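You operate a simulated robot arm through the tools that you are given. There is no shell and no other tool. Be economical: measure what you need, move in short steps, check, and stop when the job is done.

The job below is to be done with a simulated robot arm. You get a single attempt, and the scene is never put back.

Task
Leak-test the red port at 1 bar for five seconds, then vent it.
Fine: first shut the black star knob and snug the red wing nut into the green. Never pump past 1 bar. Shut the knob at zero.

The check looks at the end state, three seconds after you hand in, the way a careful person would. Anything else that was tipped, shoved, dropped, spilled or broken makes it a failure.

Robot
A 6-joint arm with a two-finger gripper, on a carriage that runs on a rail from [-0.4, -186.4] to [0.1, 47.6] (x, y) and turns from -2.182 to 3.613 rad about z. Base frame: it is fixed where the carriage stands at the start and does not move with it; the origin is on the floor, on the carriage's upright axis, x ahead of it, y to its left, z up. Readings come in cm, rad, newtons and seconds.
Its first joint turns from -2.897 to 2.897 rad. Places, roughly: black star knob [90, 20, 90]; grey valve [90, 40, 90]; orange valve [100, -20, 90]; red clamp [90, 10, 100]; red port [100, 10, 90]; red wing nut [90, 0, 100]; yellow clamp [90, -30, 100]; yellow wing nut [90, -40, 100]. Payload 5 kg.
The tool frame sits at the grasp point between the pads (the TCP): z along the fingers, y along the line on which they close. The tips reach 3 cm beyond it. The gripper opens to 17.6 cm. The gripper's body begins 15.3 cm behind the TCP.
Orientation is told as [roll, pitch, yaw] about the base's x, y, z axes, in that order, counted from this pose: with the fingers straight down and closing along the base's y, the tool's x points along the base's -x, its y along +y and its z along -z.

Tools
- The arm moves only by the tool step_arm. Its argument "series" is a list of rows, each an object of numbers (a shift or turn left out is 0, a gripper value left out holds the last): "gripper": the gripper command, from -1 (fully open) to 1 (shut), values between in proportion; "dx", "dy", "dz": the shift along the base's x, y, z in cm; "rx", "ry", "rz": the turn, a rotation vector about the base's x, y, z in rad. In form: [{"gripper": .., "dx": .., "dy": .., "dz": .., "rx": .., "ry": .., "rz": ..}, ...]. A call has 1 to 10 rows; each row is the pose to reach, as a shift and turn from the pose commanded when the call began. Each row takes 0.2 s and may step no farther than 5 cm and 0.15 rad from the row before; otherwise, or with a gripper value out of range, the whole call is refused. A pose out of reach is approached as far as the arm can. The call stops where the force on the tool passes 40 N (or 10 N more than at its start, if that is more) or the arm is blocked; 0.2 s more then pass. The fingers move at their own pace and stop on an object; they squeeze with about 44 N. The grip force told is the motor's: it shows also when the fingers shut on nothing. Time passes only in rows, and 0.2 s behind the last, so rows that repeat a pose let the fingers close. The reply holds the time, the measured pose of the TCP, the force on the tool along the base axes, the opening and the grip force, in the units named above and with some noise, with the torque about the TCP (base axes, N m) and any sound that the robot's microphone picked up.
- Cameras (640 x 400 px; columns grow to the right, rows downward): "scene" is now at [7, 19.02, 162.14]; the picture's right is [-0.24, -0.97, 0.00], its down [-0.39, 0.10, -0.92] and it looks along [0.89, -0.22, -0.40] (base axes); focal length 289 px, centre (320, 200). "wrist" rides on the gripper at [6.7, -0.9, -18.3] in the tool frame; the picture's right is [0.14, 0.99, 0.00], its down [-0.92, 0.13, -0.36] and it looks along [-0.36, 0.05, 0.93] (tool axes); focal length 251 px, centre (320, 200). There is no depth. A picture from a camera that has moved, and an enlarged one, comes with that camera's place and axes in the base frame and with its lens.
- get_image(camera): a new picture of that camera. It takes no simulated time.
- move_column(by): slides the trunk up (or, below 0, down) by that many cm; the arm and the scene camera ride with it, the base frame stays. It gives what a move gives, with no picture.
- roll_base(legs): drives the robot by 1 to 6 legs, each [ahead, left, turn to the left] in cm, cm and rad, along the robot's own axes; the way and the turn of a leg run together, so that a leg with both is an arc; at most 150 cm and 3.142 rad a leg. The arm and the cameras ride along, it lands a little off, and it stops where it bumps. It keeps to its track: a leg is cut to what the track allows. It gives what a move gives.
- turn_head(pan, tilt): turns the head with the scene camera to pan (to the left, within 2.094 rad either way) and tilt (down, from -0.506 to 1.204), counted from straight ahead of the robot. It gives what a move gives.
- zoom(camera, box): a new picture of the part [left, top, right, bottom] of that camera's present view, enlarged. It takes no simulated time.
- sign_off(): hands the job in; it is judged then, once.

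Work in short steps. Places have to be worked out from the pictures, the camera data and where the tool is seen: move nearer, look again, correct. Check each grasp and each placing, and mend what went wrong. You have 120 turns and 90 pictures in all, those below and enlarged ones among them. Open the gripper and draw the arm clear of the work before you hand the job in, unless the task says otherwise; then end with one line.

The tools are called after "Call:" as name(argument=value, ...) on one line, values as JSON. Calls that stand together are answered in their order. step_arm: Moves the arm, as the interface text tells. Its arguments: {"type":"object","properties":{"series":{"type":"array"}},"required":["series"]} The other tools are called the same way: move_column (by) slides the trunk up or down; roll_base (legs) drives the base; turn_head (pan, tilt) turns the head that bears the scene camera; get_image (camera) takes a picture; zoom (camera, box) takes an enlarged picture of a part of a camera's view; sign_off () hands the job in.

At the start:

```text
t: 0.0
eef_pos: [71.75, -17.72, 134.66]
ee_rot: [0.001, 0.0, 0.001]
force: [0.2, -0.1, 0.7]
wrist_torque: [-0.03, -0.02, -0.04]
gripper_width: 17.63
finger_force: 0.1
trunk travel left (down, up): [-15.0, 20.0]
robot x, y, heading: [-0.07, -0.09, 0.005]
head pan, tilt: [-0.239, 0.412]
```

scene: 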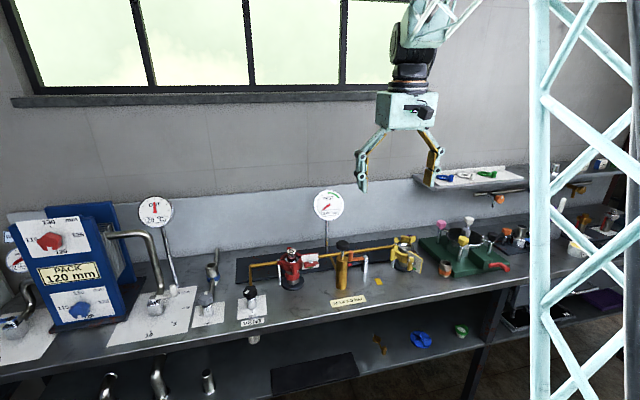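
wrist: 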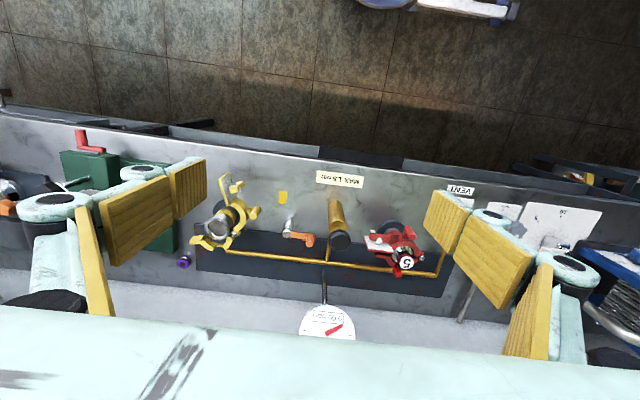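

The bench shows a red port with a wing clamp, a pump in the middle, a yellow port, a vent knob and a gauge. I zoom in to read the details.

Call:
zoom(camera="scene", box=[220, 180, 440, 320])

Call:
zoom(camera="wrist", box=[180, 150, 480, 350])

```text
2.86 times, centred on (330, 250) of scene
camera zoom: at [7.0, 19.02, 162.14], right [-0.24, -0.97, 0.0], down [-0.39, 0.1, -0.92], along [0.89, -0.22, -0.4], focal length 827 px, centre (291, 57)
```

zoom: 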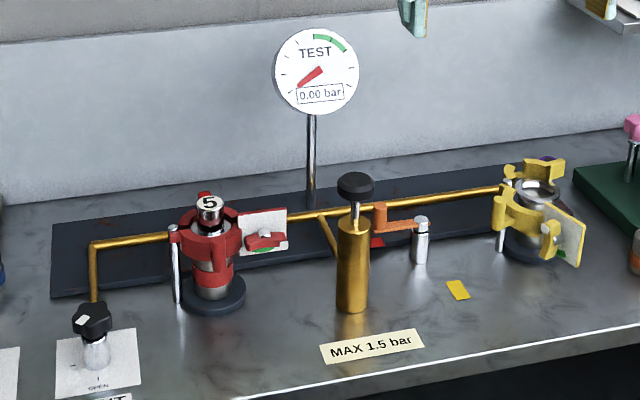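

```text
2.00 times, centred on (330, 250) of wrist
camera zoom: at [65.06, -18.7, 153.0], right [-0.14, 0.99, 0.0], down [0.92, 0.13, 0.36], along [0.36, 0.05, -0.93], focal length 503 px, centre (300, 100)
```

zoom: 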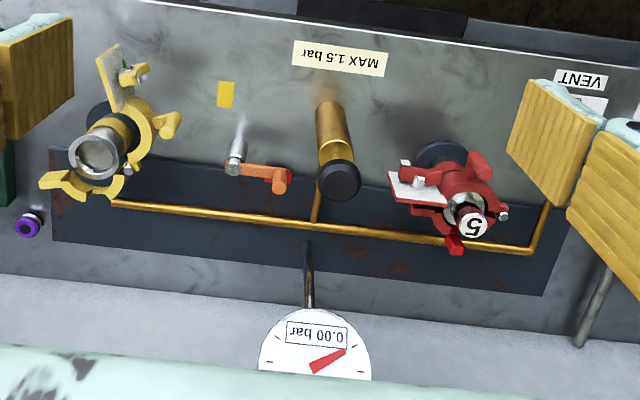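

Next I take tighter zooms on the clamp with its wing nut, the knob and the orange valve.

Call:
zoom(camera="scene", box=[270, 235, 330, 295])

Call:
zoom(camera="scene", box=[225, 275, 285, 335])

Call:
zoom(camera="scene", box=[330, 230, 430, 290])

```text
6.67 times, centred on (300, 265) of scene
camera zoom: at [7.0, 19.02, 162.14], right [-0.24, -0.97, 0.0], down [-0.39, 0.1, -0.92], along [0.89, -0.22, -0.4], focal length 1930 px, centre (453, -233)
```

zoom: 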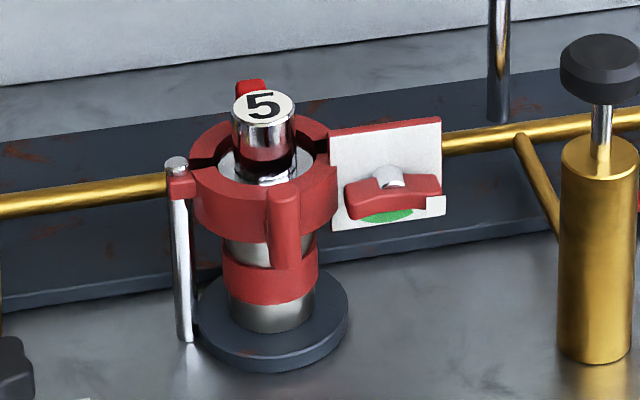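

```text
6.67 times, centred on (255, 305) of scene
camera zoom: at [7.0, 19.02, 162.14], right [-0.24, -0.97, 0.0], down [-0.39, 0.1, -0.92], along [0.89, -0.22, -0.4], focal length 1930 px, centre (753, -500)
```

zoom: 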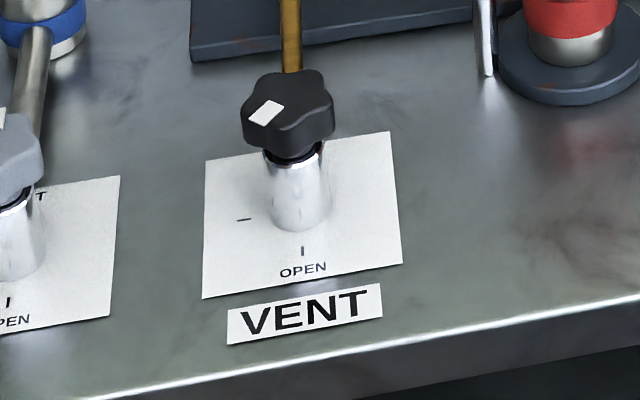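

```text
6.40 times, centred on (380, 260) of scene
camera zoom: at [7.0, 19.02, 162.14], right [-0.24, -0.97, 0.0], down [-0.39, 0.1, -0.92], along [0.89, -0.22, -0.4], focal length 1852 px, centre (-64, -184)
```

zoom: 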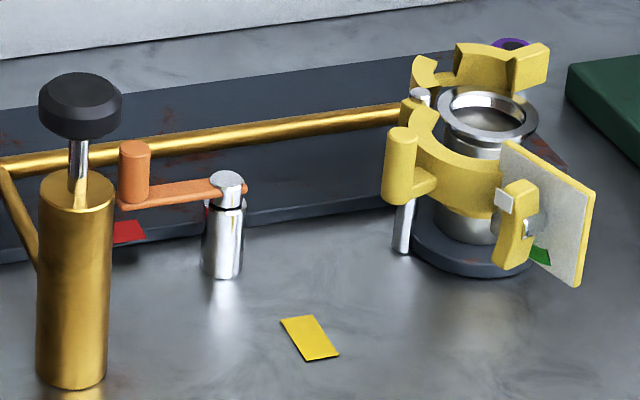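

Wing nut axis faces the robot, with its white tip right and green at the bottom of its plate. The vent knob seems to point left-front. I move the wrist camera over the knob to see its markings.

Call:
step_arm(series=[{"gripper": 0, "dy": 5}, {"dy": 10}, {"dy": 15}, {"dy": 20}, {"dy": 25}, {"dx": 2, "dy": 29}, {"dx": 4, "dy": 33}, {"dx": 6, "dy": 36, "dz": -2}, {"dx": 8, "dy": 39, "dz": -5}, {"dx": 8, "dy": 39, "dz": -9}])

Call:
get_image(camera="wrist")

```text
t: 2.2
eef_pos: [79.8, 21.28, 125.59]
ee_rot: [0.002, 0.001, 0.001]
force: [0.3, 0.2, -0.2]
wrist_torque: [-0.12, 0.1, 0.01]
gripper_width: 8.81
finger_force: 0.1
trunk travel left (down, up): [-15.0, 20.0]
robot x, y, heading: [0.05, 0.03, 0.002]
head pan, tilt: [-0.239, 0.412]
```

```text
82 pictures are left
camera wrist: at [73.12, 20.38, 143.99], right [-0.14, 0.99, 0.0], down [0.92, 0.13, 0.36], along [0.36, 0.05, -0.93], focal length 251 px, centre (320, 200)
```

wrist: 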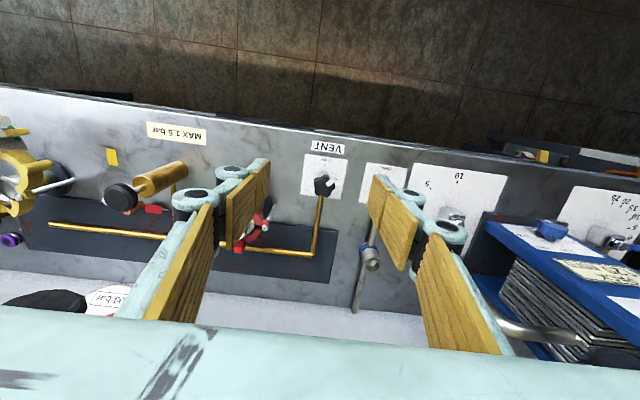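

Call:
zoom(camera="wrist", box=[280, 130, 370, 220])

```text
4.44 times, centred on (325, 175) of wrist
camera zoom: at [73.12, 20.38, 143.99], right [-0.14, 0.99, 0.0], down [0.92, 0.13, 0.36], along [0.36, 0.05, -0.93], focal length 1118 px, centre (298, 311)
```

zoom: 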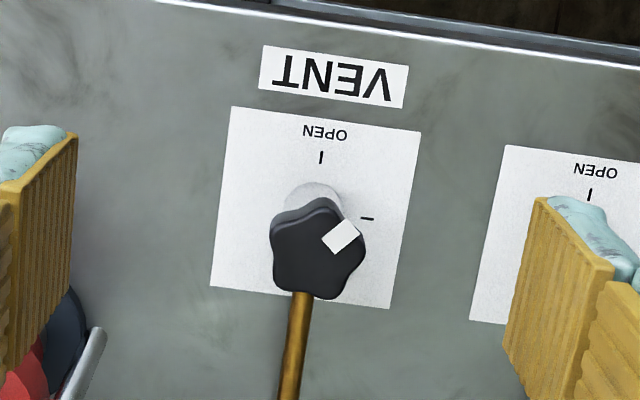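

Knob centre is about [89.4, 23.6, 93.3], pointer between OPEN and the +y tick. I check the neighbouring panel for where SHUT is printed, and re-zoom on the gauge.

Call:
zoom(camera="scene", box=[110, 270, 270, 350])

Call:
zoom(camera="scene", box=[305, 180, 355, 230])

```text
4.00 times, centred on (190, 310) of scene
camera zoom: at [7.08, 19.07, 162.12], right [-0.24, -0.97, 0.0], down [-0.39, 0.09, -0.92], along [0.89, -0.22, -0.4], focal length 1158 px, centre (840, -240)
```

zoom: 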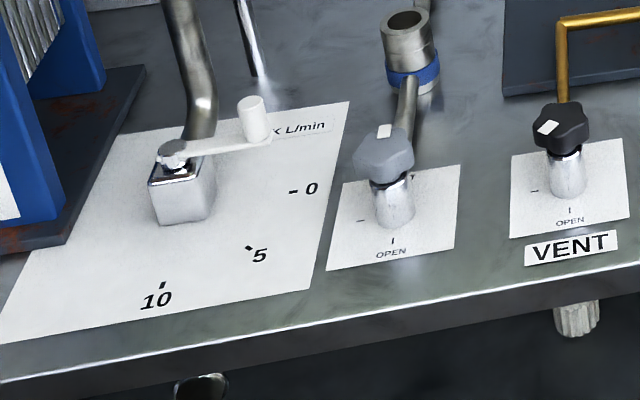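

```text
8.00 times, centred on (330, 205) of scene
camera zoom: at [7.08, 19.07, 162.12], right [-0.24, -0.97, 0.0], down [-0.39, 0.09, -0.92], along [0.89, -0.22, -0.4], focal length 2315 px, centre (240, 160)
```

zoom: 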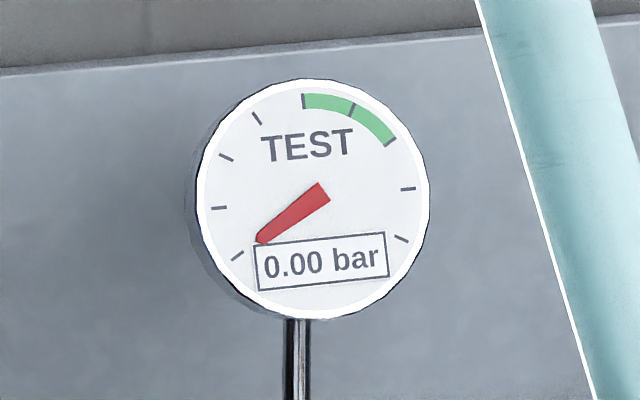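

SHUT is at the back (+x), so I turn clockwise about 120°. I preset the yaw at +1.05 rad and go above the knob.

Call:
step_arm(series=[{"gripper": 0, "dx": 1.5, "dz": -3, "rz": 0.15}, {"dx": 3, "dy": 0.5, "dz": -6, "rz": 0.3}, {"dx": 4.5, "dy": 1, "dz": -9, "rz": 0.45}, {"dx": 6, "dy": 1.5, "dz": -12, "rz": 0.6}, {"dx": 7.5, "dy": 2, "dz": -15, "rz": 0.75}, {"dx": 9.6, "dy": 2.3, "dz": -18, "rz": 0.9}, {"dx": 9.6, "dy": 2.3, "dz": -21, "rz": 1.05}, {"dx": 9.6, "dy": 2.3, "dz": -23, "rz": 1.05}])

Call:
get_image(camera="wrist")

Call:
zoom(camera="scene", box=[200, 220, 320, 340])

```text
t: 4.0
eef_pos: [89.43, 23.41, 102.65]
ee_rot: [-0.001, 0.0, 1.051]
force: [-0.2, -0.6, 1.0]
wrist_torque: [0.01, -0.04, -0.03]
gripper_width: 8.8
finger_force: 0.1
trunk travel left (down, up): [-15.0, 20.0]
robot x, y, heading: [0.26, -0.0, -0.003]
head pan, tilt: [-0.239, 0.412]
```

```text
78 pictures are left
camera wrist: at [86.87, 17.23, 121.02], right [-0.93, 0.37, 0.0], down [0.35, 0.87, 0.36], along [0.13, 0.34, -0.93], focal length 251 px, centre (320, 200)
```

wrist: 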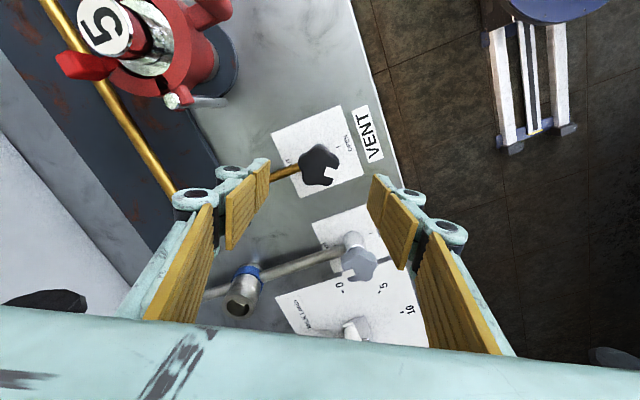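

```text
3.33 times, centred on (260, 280) of scene
camera zoom: at [6.97, 19.02, 162.14], right [-0.24, -0.97, 0.0], down [-0.39, 0.1, -0.92], along [0.89, -0.22, -0.4], focal length 965 px, centre (520, -67)
```

zoom: 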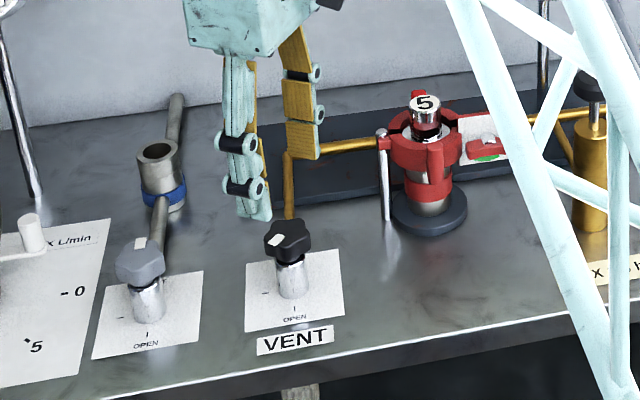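

The knob fixes at [89.5, 23.4], under the TCP. I descend around it to z≈92 with open fingers, then close.

Call:
step_arm(series=[{"gripper": 0, "dz": -3}, {"dz": -6}, {"dz": -8.5}, {"dz": -10.5}, {"dz": -10.5}])

Call:
get_image(camera="wrist")

Call:
zoom(camera="scene", box=[200, 220, 320, 340])

```text
t: 5.2
eef_pos: [89.24, 23.47, 91.98]
ee_rot: [-0.001, -0.001, 1.051]
force: [0.8, -0.1, -0.4]
wrist_torque: [-0.01, 0.06, -0.02]
gripper_width: 8.8
finger_force: 0.0
trunk travel left (down, up): [-15.0, 20.0]
robot x, y, heading: [-0.07, -0.2, 0.002]
head pan, tilt: [-0.239, 0.412]
```

```text
76 pictures are left
camera wrist: at [86.81, 17.25, 110.4], right [-0.93, 0.37, 0.0], down [0.35, 0.86, 0.36], along [0.14, 0.34, -0.93], focal length 251 px, centre (320, 200)
```

wrist: 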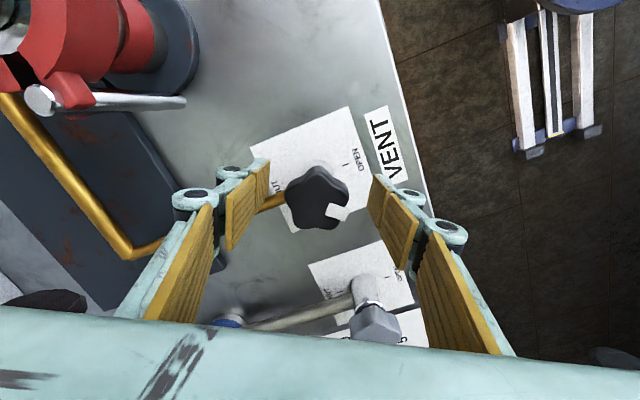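

```text
3.33 times, centred on (260, 280) of scene
camera zoom: at [7.05, 19.03, 162.13], right [-0.24, -0.97, 0.0], down [-0.39, 0.1, -0.92], along [0.89, -0.22, -0.4], focal length 965 px, centre (520, -67)
```

zoom: 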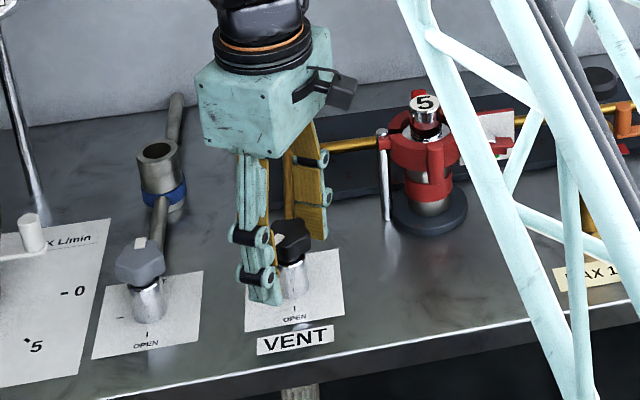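

The knob sits between the pads, and "…UT" shows at the rear of the panel. I close on the knob.

Call:
step_arm(series=[{"gripper": 1}, {"gripper": 1}, {"gripper": 1}])

```text
t: 6.0
eef_pos: [89.52, 23.41, 92.07]
ee_rot: [-0.004, -0.003, 1.049]
force: [22.1, -5.9, -3.6]
wrist_torque: [0.17, -0.3, -0.03]
gripper_width: 4.24
finger_force: 45.3
trunk travel left (down, up): [-15.0, 20.0]
robot x, y, heading: [-0.18, -0.23, -0.001]
head pan, tilt: [-0.239, 0.412]
```

Gripped at 4.24 cm. I ease the sideways load and turn clockwise.

Call:
step_arm(series=[{"gripper": 1, "dx": 0.3, "dy": -0.1}, {"dx": 0.3, "dy": -0.1, "rz": -0.12}, {"dx": 0.3, "dy": -0.1, "rz": -0.25}, {"dx": 0.3, "dy": -0.1, "rz": -0.38}, {"dx": 0.3, "dy": -0.1, "rz": -0.5}])

Call:
zoom(camera="wrist", box=[220, 110, 420, 250])

```text
t: 7.2
eef_pos: [89.39, 23.4, 91.93]
ee_rot: [-0.001, 0.0, 0.547]
force: [-11.7, -8.0, -6.4]
wrist_torque: [-0.13, 0.27, 0.02]
gripper_width: 4.26
finger_force: 45.1
trunk travel left (down, up): [-15.0, 20.0]
robot x, y, heading: [0.16, 0.44, -0.002]
head pan, tilt: [-0.239, 0.412]
```

```text
2.86 times, centred on (320, 180) of wrist
camera zoom: at [84.32, 19.16, 110.45], right [-0.63, 0.77, 0.0], down [0.72, 0.59, 0.36], along [0.28, 0.23, -0.93], focal length 718 px, centre (320, 257)
```

zoom: 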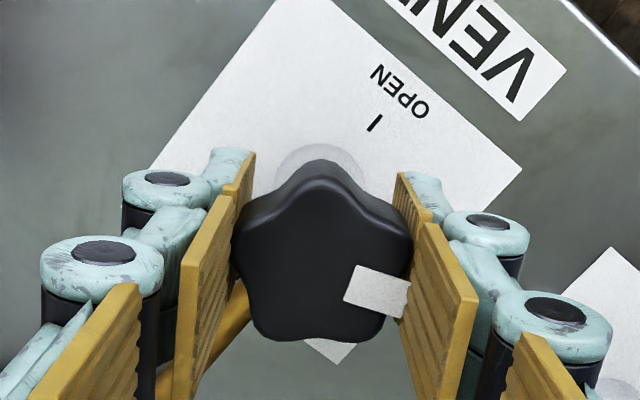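

The knob turns with the fingers, and the pointer is now at +y. I carry on clockwise by 1.3 rad.

Call:
step_arm(series=[{"gripper": 1, "dx": 0, "rz": -0.14}, {"rz": -0.28}, {"rz": -0.42}, {"rz": -0.56}, {"rz": -0.7}, {"rz": -0.84}, {"rz": -0.98}, {"rz": -1.12}, {"rz": -1.26}, {"rz": -1.36}])

Call:
zoom(camera="wrist", box=[220, 110, 420, 250])

```text
t: 9.4
eef_pos: [89.62, 23.23, 92.05]
ee_rot: [0.0, 0.0, -0.811]
force: [-14.1, -1.6, -18.6]
wrist_torque: [0.04, -0.03, 0.01]
gripper_width: 4.18
finger_force: 45.1
trunk travel left (down, up): [-15.0, 20.0]
robot x, y, heading: [0.28, 0.06, 0.001]
head pan, tilt: [-0.239, 0.412]
```

```text
2.86 times, centred on (320, 180) of wrist
camera zoom: at [84.37, 27.64, 110.45], right [0.62, 0.78, 0.0], down [0.73, -0.58, 0.36], along [0.28, -0.23, -0.93], focal length 718 px, centre (320, 257)
```

zoom: 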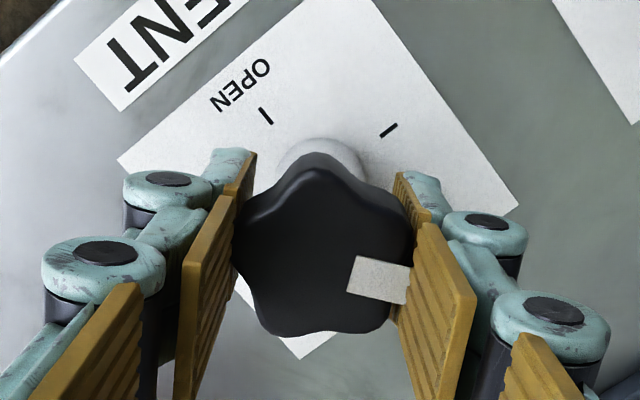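

About 0.5 rad remains; I continue in small steps watching the torque about z.

Call:
step_arm(series=[{"gripper": 1, "dx": -0.15, "dz": -0.15, "rz": -0.12}, {"dx": -0.15, "dz": -0.15, "rz": -0.24}, {"dx": -0.15, "dz": -0.15, "rz": -0.36}, {"dx": -0.15, "dz": -0.15, "rz": -0.44}])

Call:
zoom(camera="wrist", box=[220, 110, 420, 250])

```text
t: 10.4
eef_pos: [89.55, 23.33, 92.01]
ee_rot: [0.003, 0.0, -1.254]
force: [5.1, -3.4, 1.4]
wrist_torque: [-0.35, -0.01, 0.03]
gripper_width: 4.17
finger_force: 45.1
trunk travel left (down, up): [-15.0, 20.0]
robot x, y, heading: [0.03, 0.19, 0.001]
head pan, tilt: [-0.239, 0.412]
```

```text
2.86 times, centred on (320, 180) of wrist
camera zoom: at [86.58, 29.44, 110.45], right [0.9, 0.44, 0.0], down [0.41, -0.84, 0.36], along [0.16, -0.32, -0.93], focal length 718 px, centre (320, 257)
```

zoom: 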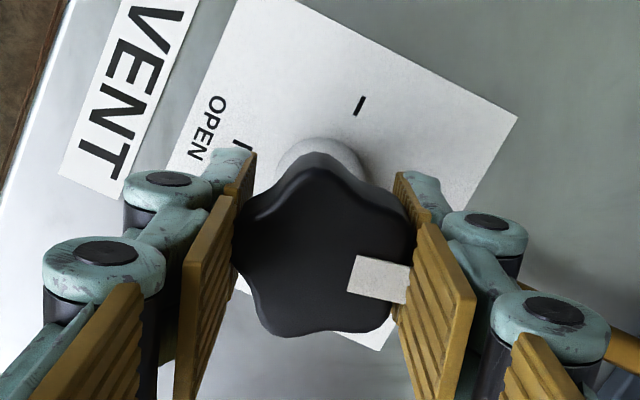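

The pointer now reads about +x (SHUT). I nudge a little further to feel for a stop.

Call:
step_arm(series=[{"gripper": 1, "rz": -0.06}, {"rz": -0.12}])

Call:
zoom(camera="wrist", box=[220, 110, 420, 250])

```text
t: 11.0
eef_pos: [89.51, 23.47, 92.07]
ee_rot: [0.003, -0.001, -1.372]
force: [12.6, -2.5, 10.1]
wrist_torque: [-0.2, -0.07, -0.04]
gripper_width: 4.19
finger_force: 44.6
trunk travel left (down, up): [-15.0, 20.0]
robot x, y, heading: [0.45, -0.04, 0.004]
head pan, tilt: [-0.239, 0.412]
```

```text
2.86 times, centred on (320, 180) of wrist
camera zoom: at [87.3, 29.74, 110.45], right [0.94, 0.33, 0.0], down [0.31, -0.88, 0.36], along [0.12, -0.34, -0.93], focal length 718 px, centre (320, 257)
```

zoom: 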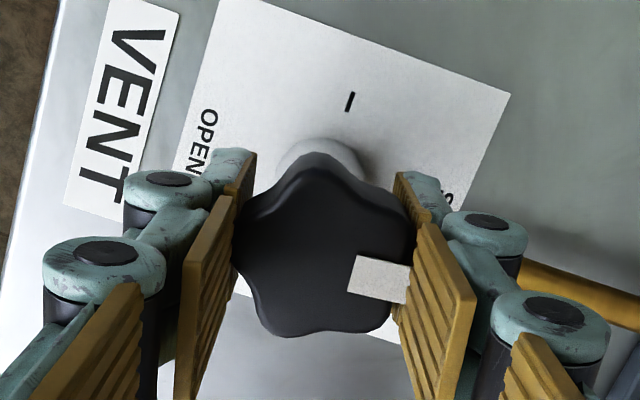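

The knob still follows with no hard stop felt. I release, rise, and look at the pointer.

Call:
step_arm(series=[{"gripper": 0}, {"gripper": 0}, {"gripper": 0}, {"gripper": 0, "dz": 4}, {"dz": 8}, {"dz": 12}, {"dz": 16}, {"dz": 20}])

Call:
zoom(camera="scene", box=[225, 275, 285, 335])

Call:
zoom(camera="wrist", box=[270, 100, 390, 220])

```text
t: 12.8
eef_pos: [89.39, 23.32, 112.0]
ee_rot: [0.0, -0.001, -1.37]
force: [-0.6, 0.0, -0.1]
wrist_torque: [-0.02, 0.07, -0.03]
gripper_width: 8.8
finger_force: 0.0
trunk travel left (down, up): [-15.0, 20.0]
robot x, y, heading: [0.48, 0.21, 0.001]
head pan, tilt: [-0.239, 0.412]
```

```text
6.67 times, centred on (255, 305) of scene
camera zoom: at [7.01, 19.02, 162.14], right [-0.24, -0.97, 0.0], down [-0.39, 0.1, -0.92], along [0.89, -0.22, -0.4], focal length 1930 px, centre (753, -500)
```

zoom: 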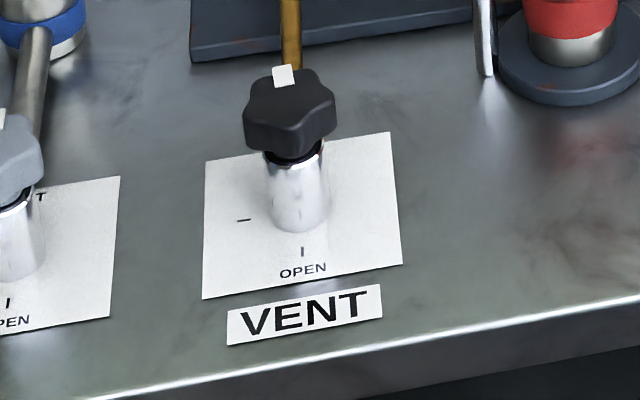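

```text
3.33 times, centred on (330, 160) of wrist
camera zoom: at [87.25, 29.8, 130.31], right [0.94, 0.33, 0.0], down [0.31, -0.88, 0.36], along [0.12, -0.34, -0.93], focal length 838 px, centre (287, 333)
```

zoom: 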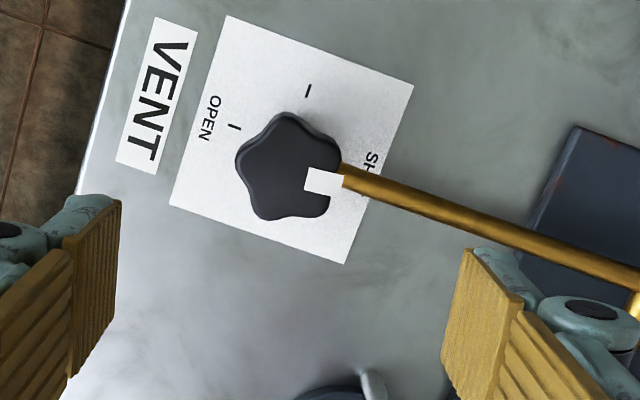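

Vent knob points at SHUT. Next is the wing nut: its axis is along −x, so I yaw to −90° and pitch the tool to point along +x. I do that high up, in front of the port.

Call:
step_arm(series=[{"gripper": 0, "dx": -3, "dy": -3, "dz": 1, "rz": -0.1}, {"dx": -6, "dy": -6, "dz": 2, "rz": -0.2}, {"dx": -8, "dy": -10, "dz": 3, "rz": -0.2}, {"dx": -10, "dy": -14, "dz": 3, "rz": -0.2}, {"dx": -10, "dy": -18, "dz": 3, "rz": -0.2}])

Call:
step_arm(series=[{"ry": -0.15}, {"ry": -0.3}, {"ry": -0.45}, {"ry": -0.6}, {"ry": -0.75}, {"ry": -0.9}, {"ry": -1.05}, {"ry": -1.2}, {"ry": -1.35}, {"ry": -1.5}])

Call:
get_image(camera="wrist")

```text
t: 14.0
eef_pos: [79.28, 5.3, 115.0]
ee_rot: [0.0, 0.0, -1.571]
force: [-0.3, 0.2, 0.6]
wrist_torque: [-0.02, -0.07, 0.03]
gripper_width: 8.81
finger_force: 0.1
trunk travel left (down, up): [-15.0, 20.0]
robot x, y, heading: [-0.44, -0.15, 0.0]
head pan, tilt: [-0.239, 0.412]
```

```text
t: 16.2
eef_pos: [79.92, 5.34, 114.97]
ee_rot: [1.502, -0.002, -1.572]
force: [-2.1, -0.5, 1.1]
wrist_torque: [0.04, 0.17, 0.0]
gripper_width: 8.79
finger_force: 0.1
out of reach, approached as far as the arm can: row 4, 5, 10
trunk travel left (down, up): [-15.0, 20.0]
robot x, y, heading: [0.37, -0.15, 0.0]
head pan, tilt: [-0.239, 0.412]
```

```text
68 pictures are left
camera wrist: at [61.6, 12.15, 115.41], right [0.07, 0.14, 0.99], down [-0.35, -0.92, 0.15], along [0.93, -0.36, -0.01], focal length 251 px, centre (320, 200)
```

wrist: 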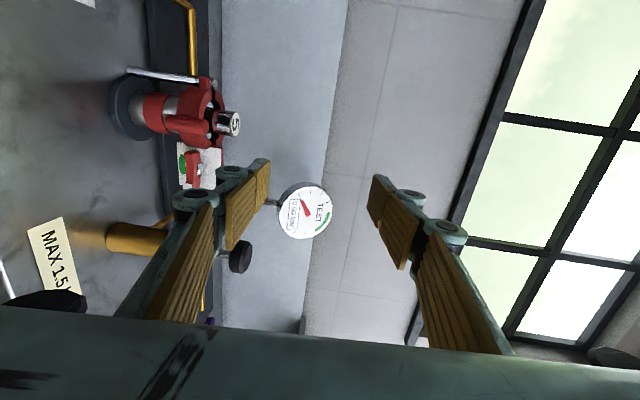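

Tool now points along +x. I zoom on the wing nut and its plate.

Call:
zoom(camera="wrist", box=[150, 120, 240, 200])

Call:
get_image(camera="scene")

```text
5.00 times, centred on (195, 160) of wrist
camera zoom: at [61.6, 12.15, 115.41], right [0.07, 0.14, 0.99], down [-0.35, -0.92, 0.15], along [0.93, -0.36, -0.01], focal length 1257 px, centre (945, 400)
```

zoom: 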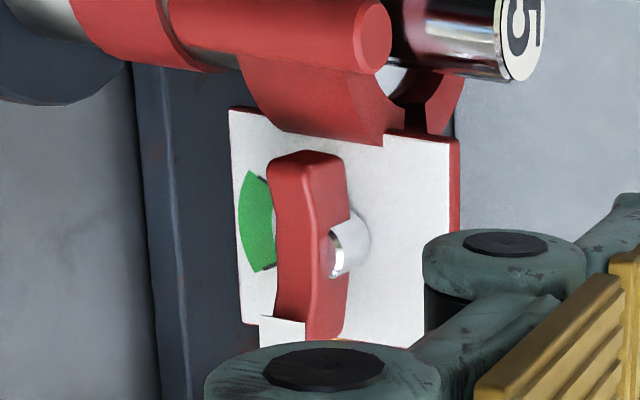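

```text
66 pictures are left
camera scene: at [6.86, 19.01, 162.13], right [-0.24, -0.97, 0.0], down [-0.39, 0.1, -0.92], along [0.89, -0.22, -0.4], focal length 289 px, centre (320, 200)
```

scene: 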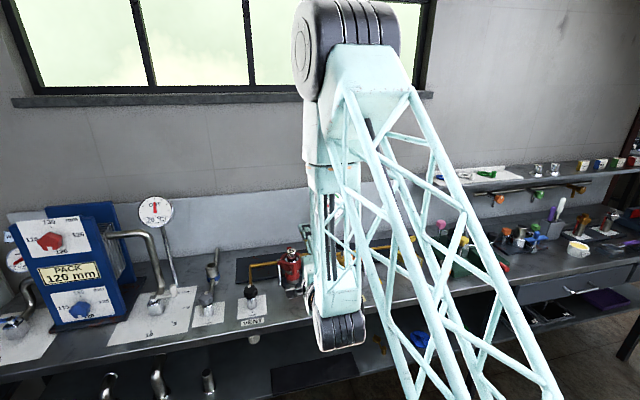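

The wing lies horizontal at about [96.5, 0.5, 95.8], white tip at −y and green zone at the bottom of the plate. So a clockwise turn of roughly 90° (+rx) is needed; I lower in front of it and check.

Call:
step_arm(series=[{"gripper": 0.3, "dx": 0.5, "dy": -1, "dz": -3}, {"dx": 1, "dy": -2, "dz": -6}, {"dx": 1, "dy": -3, "dz": -9, "ry": -0.03}, {"dx": 1, "dy": -4, "dz": -12, "ry": -0.07}, {"dx": 1, "dy": -4.8, "dz": -15, "ry": -0.07}, {"dx": 1, "dy": -4.8, "dz": -19.2, "ry": -0.07}])

Call:
get_image(camera="wrist")

Call:
get_image(camera="scene")

```text
t: 17.6
eef_pos: [81.14, 0.74, 96.09]
ee_rot: [1.563, -0.001, -1.571]
force: [-1.0, 0.6, 1.6]
wrist_torque: [0.01, 0.17, 0.01]
gripper_width: 6.18
finger_force: 0.1
trunk travel left (down, up): [-15.0, 20.0]
robot x, y, heading: [0.21, -0.27, 0.006]
head pan, tilt: [-0.239, 0.412]
```

```text
65 pictures are left
camera wrist: at [62.82, 7.42, 95.2], right [0.01, 0.14, 0.99], down [-0.36, -0.92, 0.13], along [0.93, -0.36, 0.04], focal length 251 px, centre (320, 200)
```

wrist: 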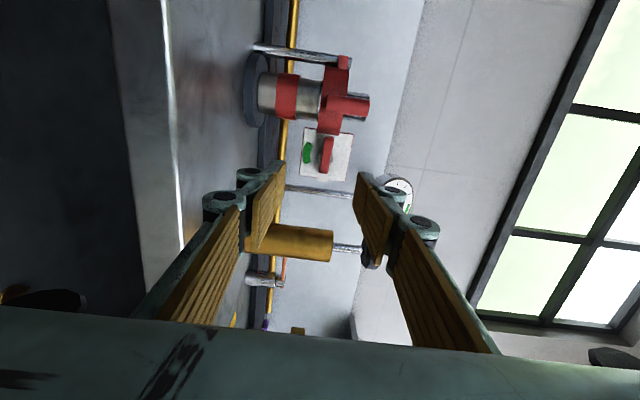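

```text
64 pictures are left
camera scene: at [6.88, 19.02, 162.14], right [-0.24, -0.97, 0.0], down [-0.39, 0.1, -0.92], along [0.89, -0.22, -0.4], focal length 289 px, centre (320, 200)
```

scene: 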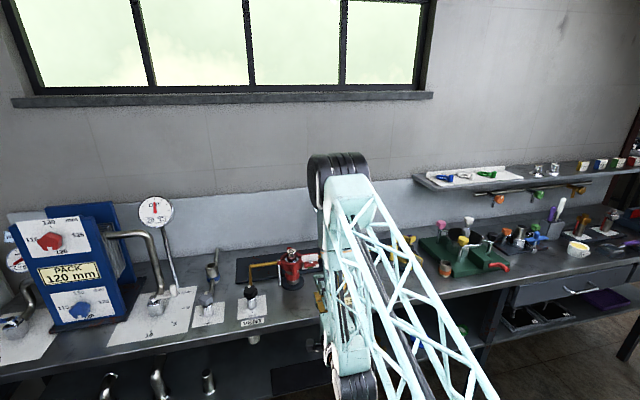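

Call:
zoom(camera="wrist", box=[280, 110, 380, 210])

```text
4.00 times, centred on (330, 160) of wrist
camera zoom: at [62.82, 7.42, 95.2], right [0.01, 0.14, 0.99], down [-0.36, -0.92, 0.13], along [0.93, -0.36, 0.04], focal length 1006 px, centre (280, 360)
```

zoom: 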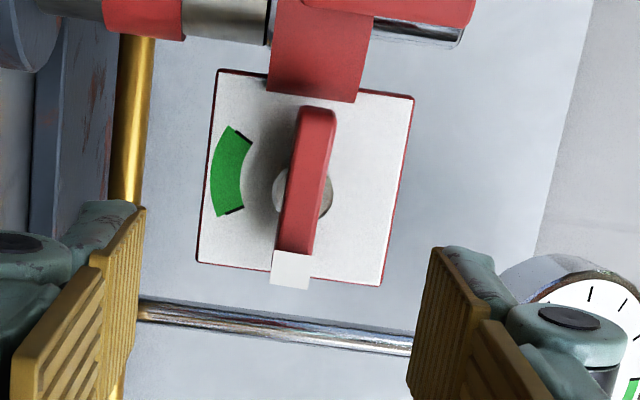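

Nut centre refines to ≈[95.5, 0.8, 96.6], with a needed turn of about 1.6 rad. I advance along +x, keeping the pads short of the plate.

Call:
step_arm(series=[{"gripper": 0.3, "dx": 4, "dz": 0.4}, {"dx": 8, "dz": 0.4}, {"dx": 10, "dz": 0.4}, {"dx": 10, "dz": 0.4}])

Call:
get_image(camera="wrist")

Call:
zoom(camera="scene", box=[260, 220, 360, 320])

```text
t: 18.6
eef_pos: [91.02, 0.65, 96.33]
ee_rot: [1.568, 0.0, -1.57]
force: [-0.1, -0.1, 0.0]
wrist_torque: [-0.03, -0.02, -0.02]
gripper_width: 6.13
finger_force: 0.0
trunk travel left (down, up): [-15.0, 20.0]
robot x, y, heading: [-0.09, -0.08, 0.003]
head pan, tilt: [-0.239, 0.412]
```

```text
62 pictures are left
camera wrist: at [72.79, 7.41, 95.34], right [0.0, 0.14, 0.99], down [-0.36, -0.92, 0.13], along [0.93, -0.36, 0.05], focal length 251 px, centre (320, 200)
```

wrist: 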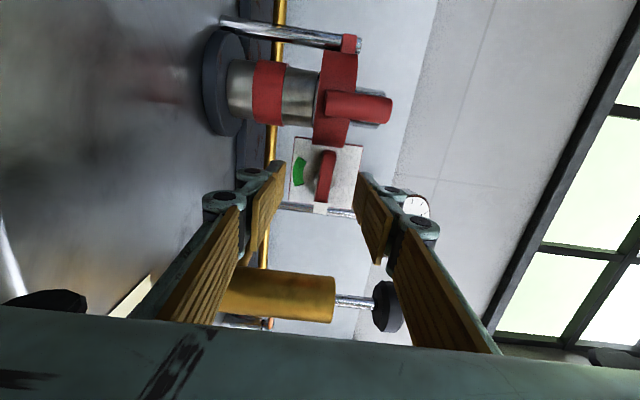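

```text
4.00 times, centred on (310, 270) of scene
camera zoom: at [7.01, 19.02, 162.13], right [-0.24, -0.97, 0.0], down [-0.39, 0.1, -0.92], along [0.89, -0.22, -0.4], focal length 1158 px, centre (360, -80)
```

zoom: 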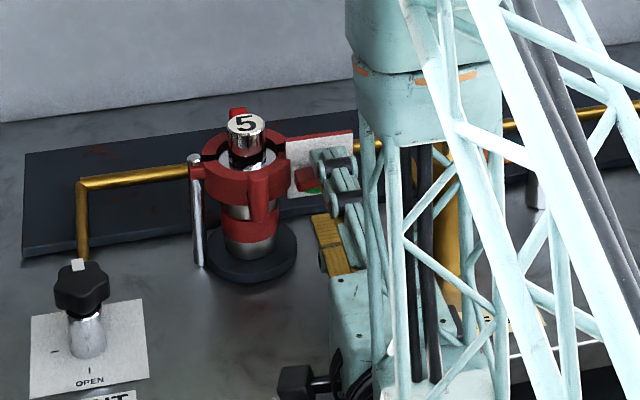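

The wing is centred between the tips. I fine-adjust and advance 2.2 cm more.

Call:
step_arm(series=[{"gripper": 0.5, "dx": 1, "dy": 0.25, "dz": 0.3}, {"dx": 2.2, "dy": 0.25, "dz": 0.3}, {"dx": 2.2, "dy": 0.25, "dz": 0.3}])

Call:
zoom(camera="wrist", box=[240, 120, 400, 220])

```text
t: 19.4
eef_pos: [93.35, 0.94, 96.44]
ee_rot: [1.569, 0.0, -1.57]
force: [-0.3, 0.5, 0.6]
wrist_torque: [-0.02, 0.0, 0.03]
gripper_width: 4.38
finger_force: 0.1
trunk travel left (down, up): [-15.0, 20.0]
robot x, y, heading: [-0.13, -0.11, -0.003]
head pan, tilt: [-0.239, 0.412]
```

```text
4.00 times, centred on (320, 170) of wrist
camera zoom: at [74.99, 7.64, 95.61], right [0.0, 0.14, 0.99], down [-0.36, -0.92, 0.13], along [0.93, -0.36, 0.05], focal length 1006 px, centre (320, 320)
```

zoom: 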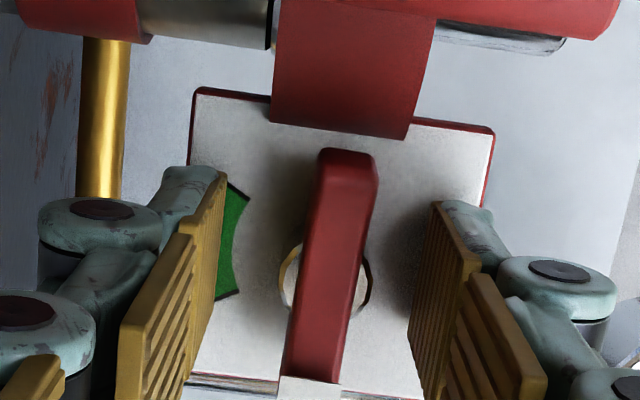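

Wing centre is about y=0.6, so I shift slightly, then close gently on the wing.

Call:
step_arm(series=[{"gripper": 0.5, "dx": 0.2, "dy": -0.3, "dz": 0.05, "rz": -0.05}, {"gripper": 0.8, "dx": 0.2, "dy": -0.3, "dz": 0.05, "rz": -0.05}, {"gripper": 1, "dx": 0.2, "dy": -0.3, "dz": 0.05, "rz": -0.05}, {"gripper": 1, "dx": 0.2, "dy": -0.3, "dz": 0.05, "rz": -0.05}])

Call:
zoom(camera="wrist", box=[240, 120, 400, 220])

```text
t: 20.4
eef_pos: [93.58, 0.64, 96.6]
ee_rot: [1.57, -0.001, -1.622]
force: [4.8, -0.9, 8.6]
wrist_torque: [0.04, -0.19, -0.63]
gripper_width: 1.13
finger_force: 44.9
trunk travel left (down, up): [-15.0, 20.0]
robot x, y, heading: [-0.14, 0.3, 0.001]
head pan, tilt: [-0.239, 0.412]
```

```text
4.00 times, centred on (320, 170) of wrist
camera zoom: at [75.54, 8.25, 95.7], right [0.01, 0.14, 0.99], down [-0.41, -0.9, 0.13], along [0.91, -0.41, 0.05], focal length 1006 px, centre (320, 320)
```

zoom: 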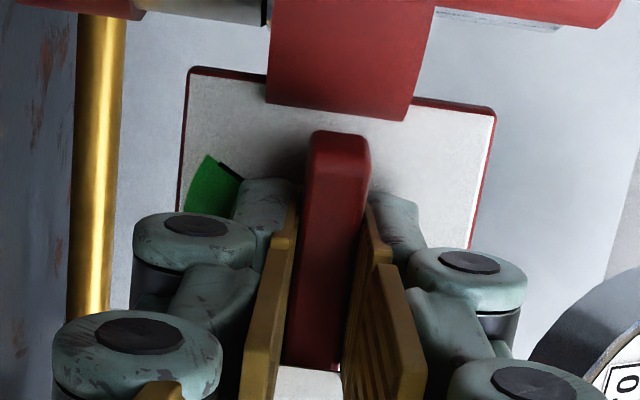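

Gripped at 1.13 cm. I turn clockwise about the nut axis (+rx) in steps, starting with 0.6 rad.

Call:
step_arm(series=[{"gripper": 1, "rx": 0.12, "ry": -0.006}, {"rx": 0.24, "ry": -0.012}, {"rx": 0.36, "ry": -0.018}, {"rx": 0.48, "ry": -0.024}, {"rx": 0.6, "ry": -0.03}])

Call:
zoom(camera="wrist", box=[240, 120, 400, 220])

```text
t: 21.6
eef_pos: [93.48, 0.67, 96.42]
ee_rot: [1.568, 0.602, -1.62]
force: [7.3, 4.2, 0.1]
wrist_torque: [-0.03, 0.93, -0.62]
gripper_width: 1.13
finger_force: 44.8
trunk travel left (down, up): [-15.0, 20.0]
robot x, y, heading: [-0.1, 0.01, 0.004]
head pan, tilt: [-0.239, 0.412]
```

```text
4.00 times, centred on (320, 170) of wrist
camera zoom: at [75.45, 7.64, 99.52], right [-0.02, -0.45, 0.89], down [-0.4, -0.82, -0.42], along [0.91, -0.37, -0.16], focal length 1006 px, centre (320, 320)
```

zoom: 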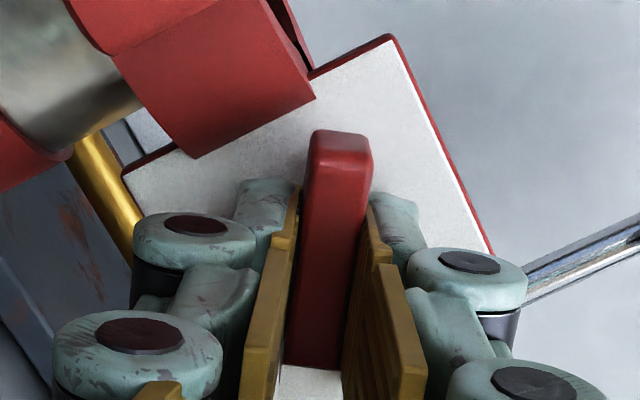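

The nut turns with the gripper. I continue for another 0.95 rad, to about 1.55 in total.

Call:
step_arm(series=[{"gripper": 1, "rx": 0.12, "ry": -0.006}, {"rx": 0.24, "ry": -0.012}, {"rx": 0.36, "ry": -0.018}, {"rx": 0.48, "ry": -0.024}, {"rx": 0.6, "ry": -0.03}, {"rx": 0.72, "ry": -0.036}, {"rx": 0.84, "ry": -0.042}, {"rx": 0.95, "ry": -0.047}])

Call:
zoom(camera="wrist", box=[200, 80, 440, 230])

Call:
zoom(camera="scene", box=[260, 220, 360, 320])

```text
t: 23.4
eef_pos: [93.43, 0.89, 96.29]
ee_rot: [1.532, 1.429, -1.652]
force: [-5.3, 2.2, -2.1]
wrist_torque: [-0.01, 0.11, 0.62]
gripper_width: 1.14
finger_force: 45.5
out of reach, approached as far as the arm can: row 8
trunk travel left (down, up): [-15.0, 20.0]
robot x, y, heading: [-0.0, -0.03, -0.001]
head pan, tilt: [-0.239, 0.412]
stopped in row 8: the force on the tool passed its limit at 42 N (the readings are from after the stop); the commanded pose is now the measured one
```

```text
2.67 times, centred on (320, 155) of wrist
camera zoom: at [75.25, 3.54, 102.95], right [-0.04, -0.96, 0.28], down [-0.38, -0.24, -0.89], along [0.93, -0.14, -0.35], focal length 670 px, centre (320, 320)
```

zoom: 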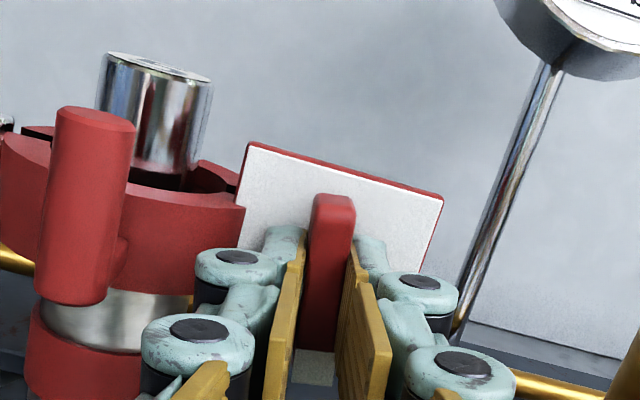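

```text
4.00 times, centred on (310, 270) of scene
camera zoom: at [6.95, 19.13, 162.15], right [-0.24, -0.97, 0.0], down [-0.39, 0.09, -0.92], along [0.89, -0.22, -0.4], focal length 1158 px, centre (360, -80)
```

zoom: 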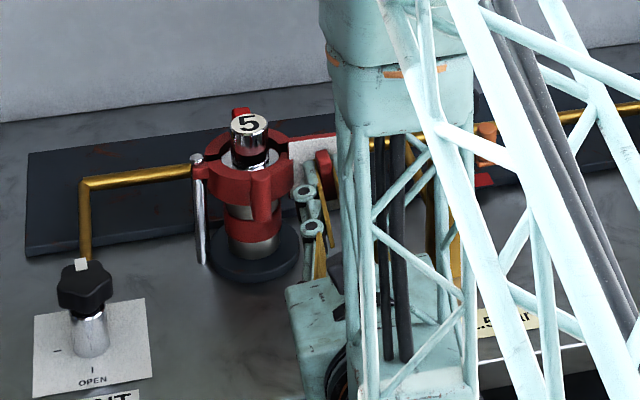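

Turned about 82° before a joint limit stopped it; the tip should be near the green. I release and back out to check.

Call:
step_arm(series=[{"gripper": 0.6}, {"gripper": 0.6}, {"dx": -3}, {"dx": -6}, {"dx": -9}])

Call:
get_image(camera="wrist")

Call:
zoom(camera="wrist", box=[280, 120, 380, 220])

```text
t: 24.6
eef_pos: [84.61, 0.25, 96.4]
ee_rot: [1.542, 1.416, -1.634]
force: [-0.2, 0.0, 0.0]
wrist_torque: [-0.02, -0.03, -0.01]
gripper_width: 3.5
finger_force: 0.0
out of reach, approached as far as the arm can: row 5
trunk travel left (down, up): [-15.0, 20.0]
robot x, y, heading: [0.03, -0.09, 0.003]
head pan, tilt: [-0.239, 0.412]
```

```text
55 pictures are left
camera wrist: at [66.35, 2.88, 102.96], right [-0.03, -0.96, 0.29], down [-0.38, -0.26, -0.89], along [0.93, -0.14, -0.35], focal length 251 px, centre (320, 200)
```

wrist: 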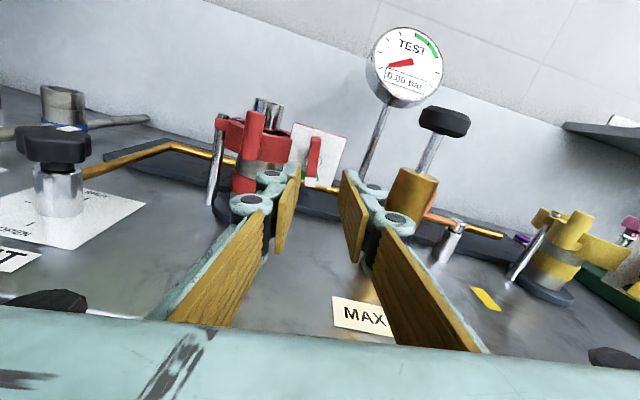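

```text
4.00 times, centred on (330, 170) of wrist
camera zoom: at [66.35, 2.88, 102.96], right [-0.03, -0.96, 0.29], down [-0.38, -0.26, -0.89], along [0.93, -0.14, -0.35], focal length 1006 px, centre (280, 320)
```

zoom: 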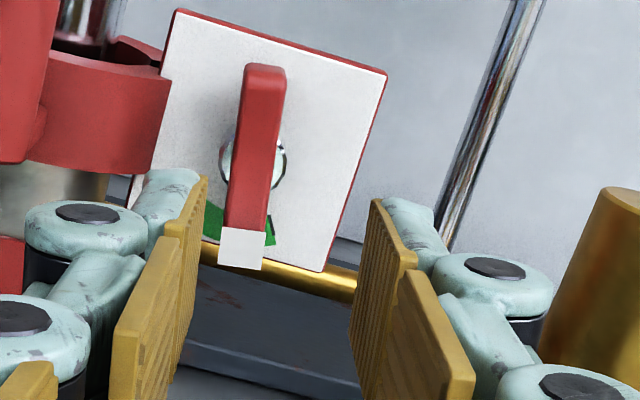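

White tip is now over the green. Next is the pump: knob ≈[92.3, −10.4, 104.7], gauge ≈[112.6, −11.4, 112]. I raise the arm and unroll it so the wrist camera will sit on the −y side and not hide the gauge.

Call:
step_arm(series=[{"gripper": 0.4, "dz": 4}, {"dz": 8, "rx": -0.15}, {"dz": 12, "rx": -0.3}, {"dz": 16, "rx": -0.45}, {"dz": 20, "rx": -0.6}, {"dz": 22, "rx": -0.75}, {"dz": 22, "rx": -0.9}, {"dz": 22, "rx": -1.05}, {"dz": 22, "rx": -1.2}, {"dz": 22, "rx": -1.35}])

Call:
step_arm(series=[{"gripper": 0.4, "rx": -0.15}, {"rx": -0.3}, {"rx": -0.45}, {"rx": -0.6}, {"rx": -0.75}, {"rx": -0.9}, {"rx": -1.05}, {"rx": -1.2}, {"rx": -1.35}, {"rx": -1.5}])

```text
t: 26.8
eef_pos: [84.54, 0.35, 118.32]
ee_rot: [1.612, 0.078, -1.581]
force: [0.3, 1.2, -0.1]
wrist_torque: [0.0, 0.03, -0.01]
gripper_width: 5.29
finger_force: 0.0
trunk travel left (down, up): [-15.0, 20.0]
robot x, y, heading: [0.22, -0.31, 0.006]
head pan, tilt: [-0.239, 0.412]
```

```text
t: 29.0
eef_pos: [84.62, 0.25, 118.37]
ee_rot: [1.676, -1.422, -1.637]
force: [0.5, 0.0, -0.6]
wrist_torque: [-0.01, -0.02, 0.01]
gripper_width: 5.26
finger_force: 0.1
trunk travel left (down, up): [-15.0, 20.0]
robot x, y, heading: [0.17, 0.07, 0.0]
head pan, tilt: [-0.239, 0.412]
```

Now I pitch the tool back down, then yaw to +90°.

Call:
step_arm(series=[{"gripper": 0.2, "ry": 0.15}, {"ry": 0.3}, {"ry": 0.45}, {"ry": 0.6}, {"ry": 0.75}, {"ry": 0.9}, {"ry": 1.05}, {"ry": 1.2}, {"ry": 1.35}, {"ry": 1.48}])

Call:
step_arm(series=[{"gripper": 0.2, "dy": -1, "rz": 0.15}, {"dy": -2, "rz": 0.3}, {"dy": -3, "rz": 0.45}, {"dy": -4, "rz": 0.6}, {"dx": 1, "dy": -5, "rz": 0.75}, {"dx": 3, "dy": -6, "rz": 0.9}, {"dx": 5, "dy": -7.5, "rz": 1.05}, {"dx": 6.5, "dy": -9, "rz": 1.2}, {"dx": 7.6, "dy": -10.7, "rz": 1.35}, {"dx": 7.6, "dy": -10.7, "rz": 1.5}])

Call:
get_image(camera="wrist")

Call:
get_image(camera="scene")

```text
t: 31.2
eef_pos: [84.7, 0.34, 118.35]
ee_rot: [0.054, -0.099, -0.15]
force: [0.7, -1.0, -1.3]
wrist_torque: [0.01, -0.04, -0.02]
gripper_width: 7.03
finger_force: 0.0
out of reach, approached as far as the arm can: row 6, 7
trunk travel left (down, up): [-15.0, 20.0]
robot x, y, heading: [-0.28, 0.02, -0.001]
head pan, tilt: [-0.239, 0.412]
```

```text
t: 33.4
eef_pos: [92.27, -10.25, 118.32]
ee_rot: [0.055, -0.1, 1.352]
force: [0.1, 0.0, -0.7]
wrist_torque: [0.03, 0.05, 0.02]
gripper_width: 7.06
finger_force: 0.0
trunk travel left (down, up): [-15.0, 20.0]
robot x, y, heading: [-0.09, -0.17, 0.003]
head pan, tilt: [-0.239, 0.412]
```

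```text
53 pictures are left
camera wrist: at [92.32, -19.02, 135.93], right [-1.0, 0.08, 0.04], down [0.09, 0.88, 0.46], along [0.0, 0.46, -0.89], focal length 251 px, centre (320, 200)
```

wrist: 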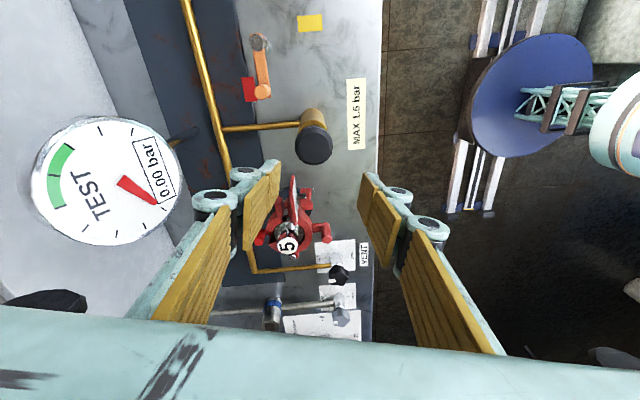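

```text
52 pictures are left
camera scene: at [7.0, 19.05, 162.14], right [-0.24, -0.97, 0.0], down [-0.39, 0.09, -0.92], along [0.89, -0.22, -0.4], focal length 289 px, centre (320, 200)
```

scene: 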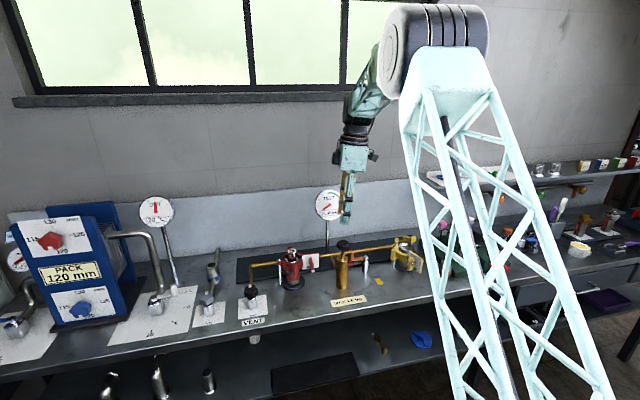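

Gauge is visible in both cameras. I level the tool (remove the 0.11 rad tilt, complete the yaw) and centre over the knob at about [92.4, −10.6].

Call:
step_arm(series=[{"gripper": 0.2, "dx": 0.1, "dy": -0.3, "rx": -0.06, "ry": -0.015, "rz": 0.11}, {"dx": 0.1, "dy": -0.3, "dz": -2, "rx": -0.11, "ry": -0.03, "rz": 0.22}, {"dx": 0.1, "dy": -0.3, "dz": -4, "rx": -0.11, "ry": -0.03, "rz": 0.22}])

Call:
get_image(camera="wrist")

Call:
zoom(camera="scene", box=[290, 160, 390, 310])

```text
t: 34.2
eef_pos: [92.34, -10.55, 114.31]
ee_rot: [0.012, 0.006, 1.573]
force: [-0.9, -0.1, -0.5]
wrist_torque: [-0.06, -0.01, 0.01]
gripper_width: 7.03
finger_force: 0.0
trunk travel left (down, up): [-15.0, 20.0]
robot x, y, heading: [0.51, 0.12, 0.004]
head pan, tilt: [-0.239, 0.412]
```

```text
51 pictures are left
camera wrist: at [93.56, -17.19, 132.77], right [-0.99, -0.14, 0.01], down [-0.13, 0.93, 0.36], along [-0.06, 0.35, -0.93], focal length 251 px, centre (320, 200)
```

wrist: 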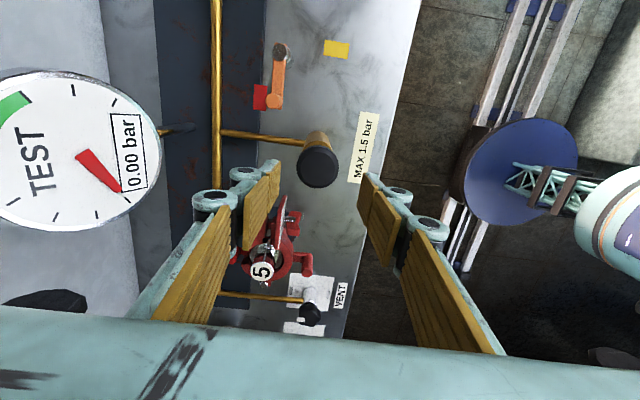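

```text
2.67 times, centred on (340, 235) of scene
camera zoom: at [6.97, 19.07, 162.13], right [-0.24, -0.97, 0.0], down [-0.39, 0.09, -0.92], along [0.89, -0.22, -0.4], focal length 772 px, centre (267, 107)
```

zoom: 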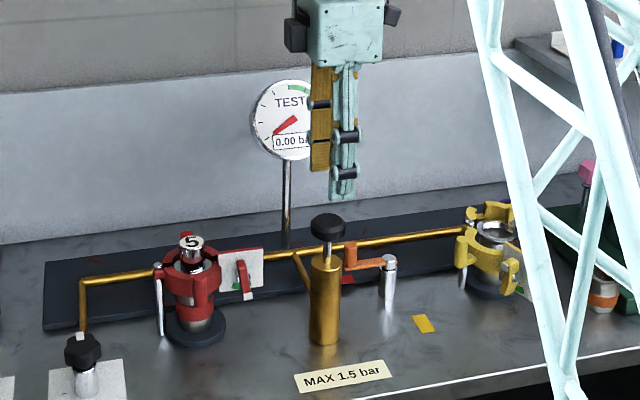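

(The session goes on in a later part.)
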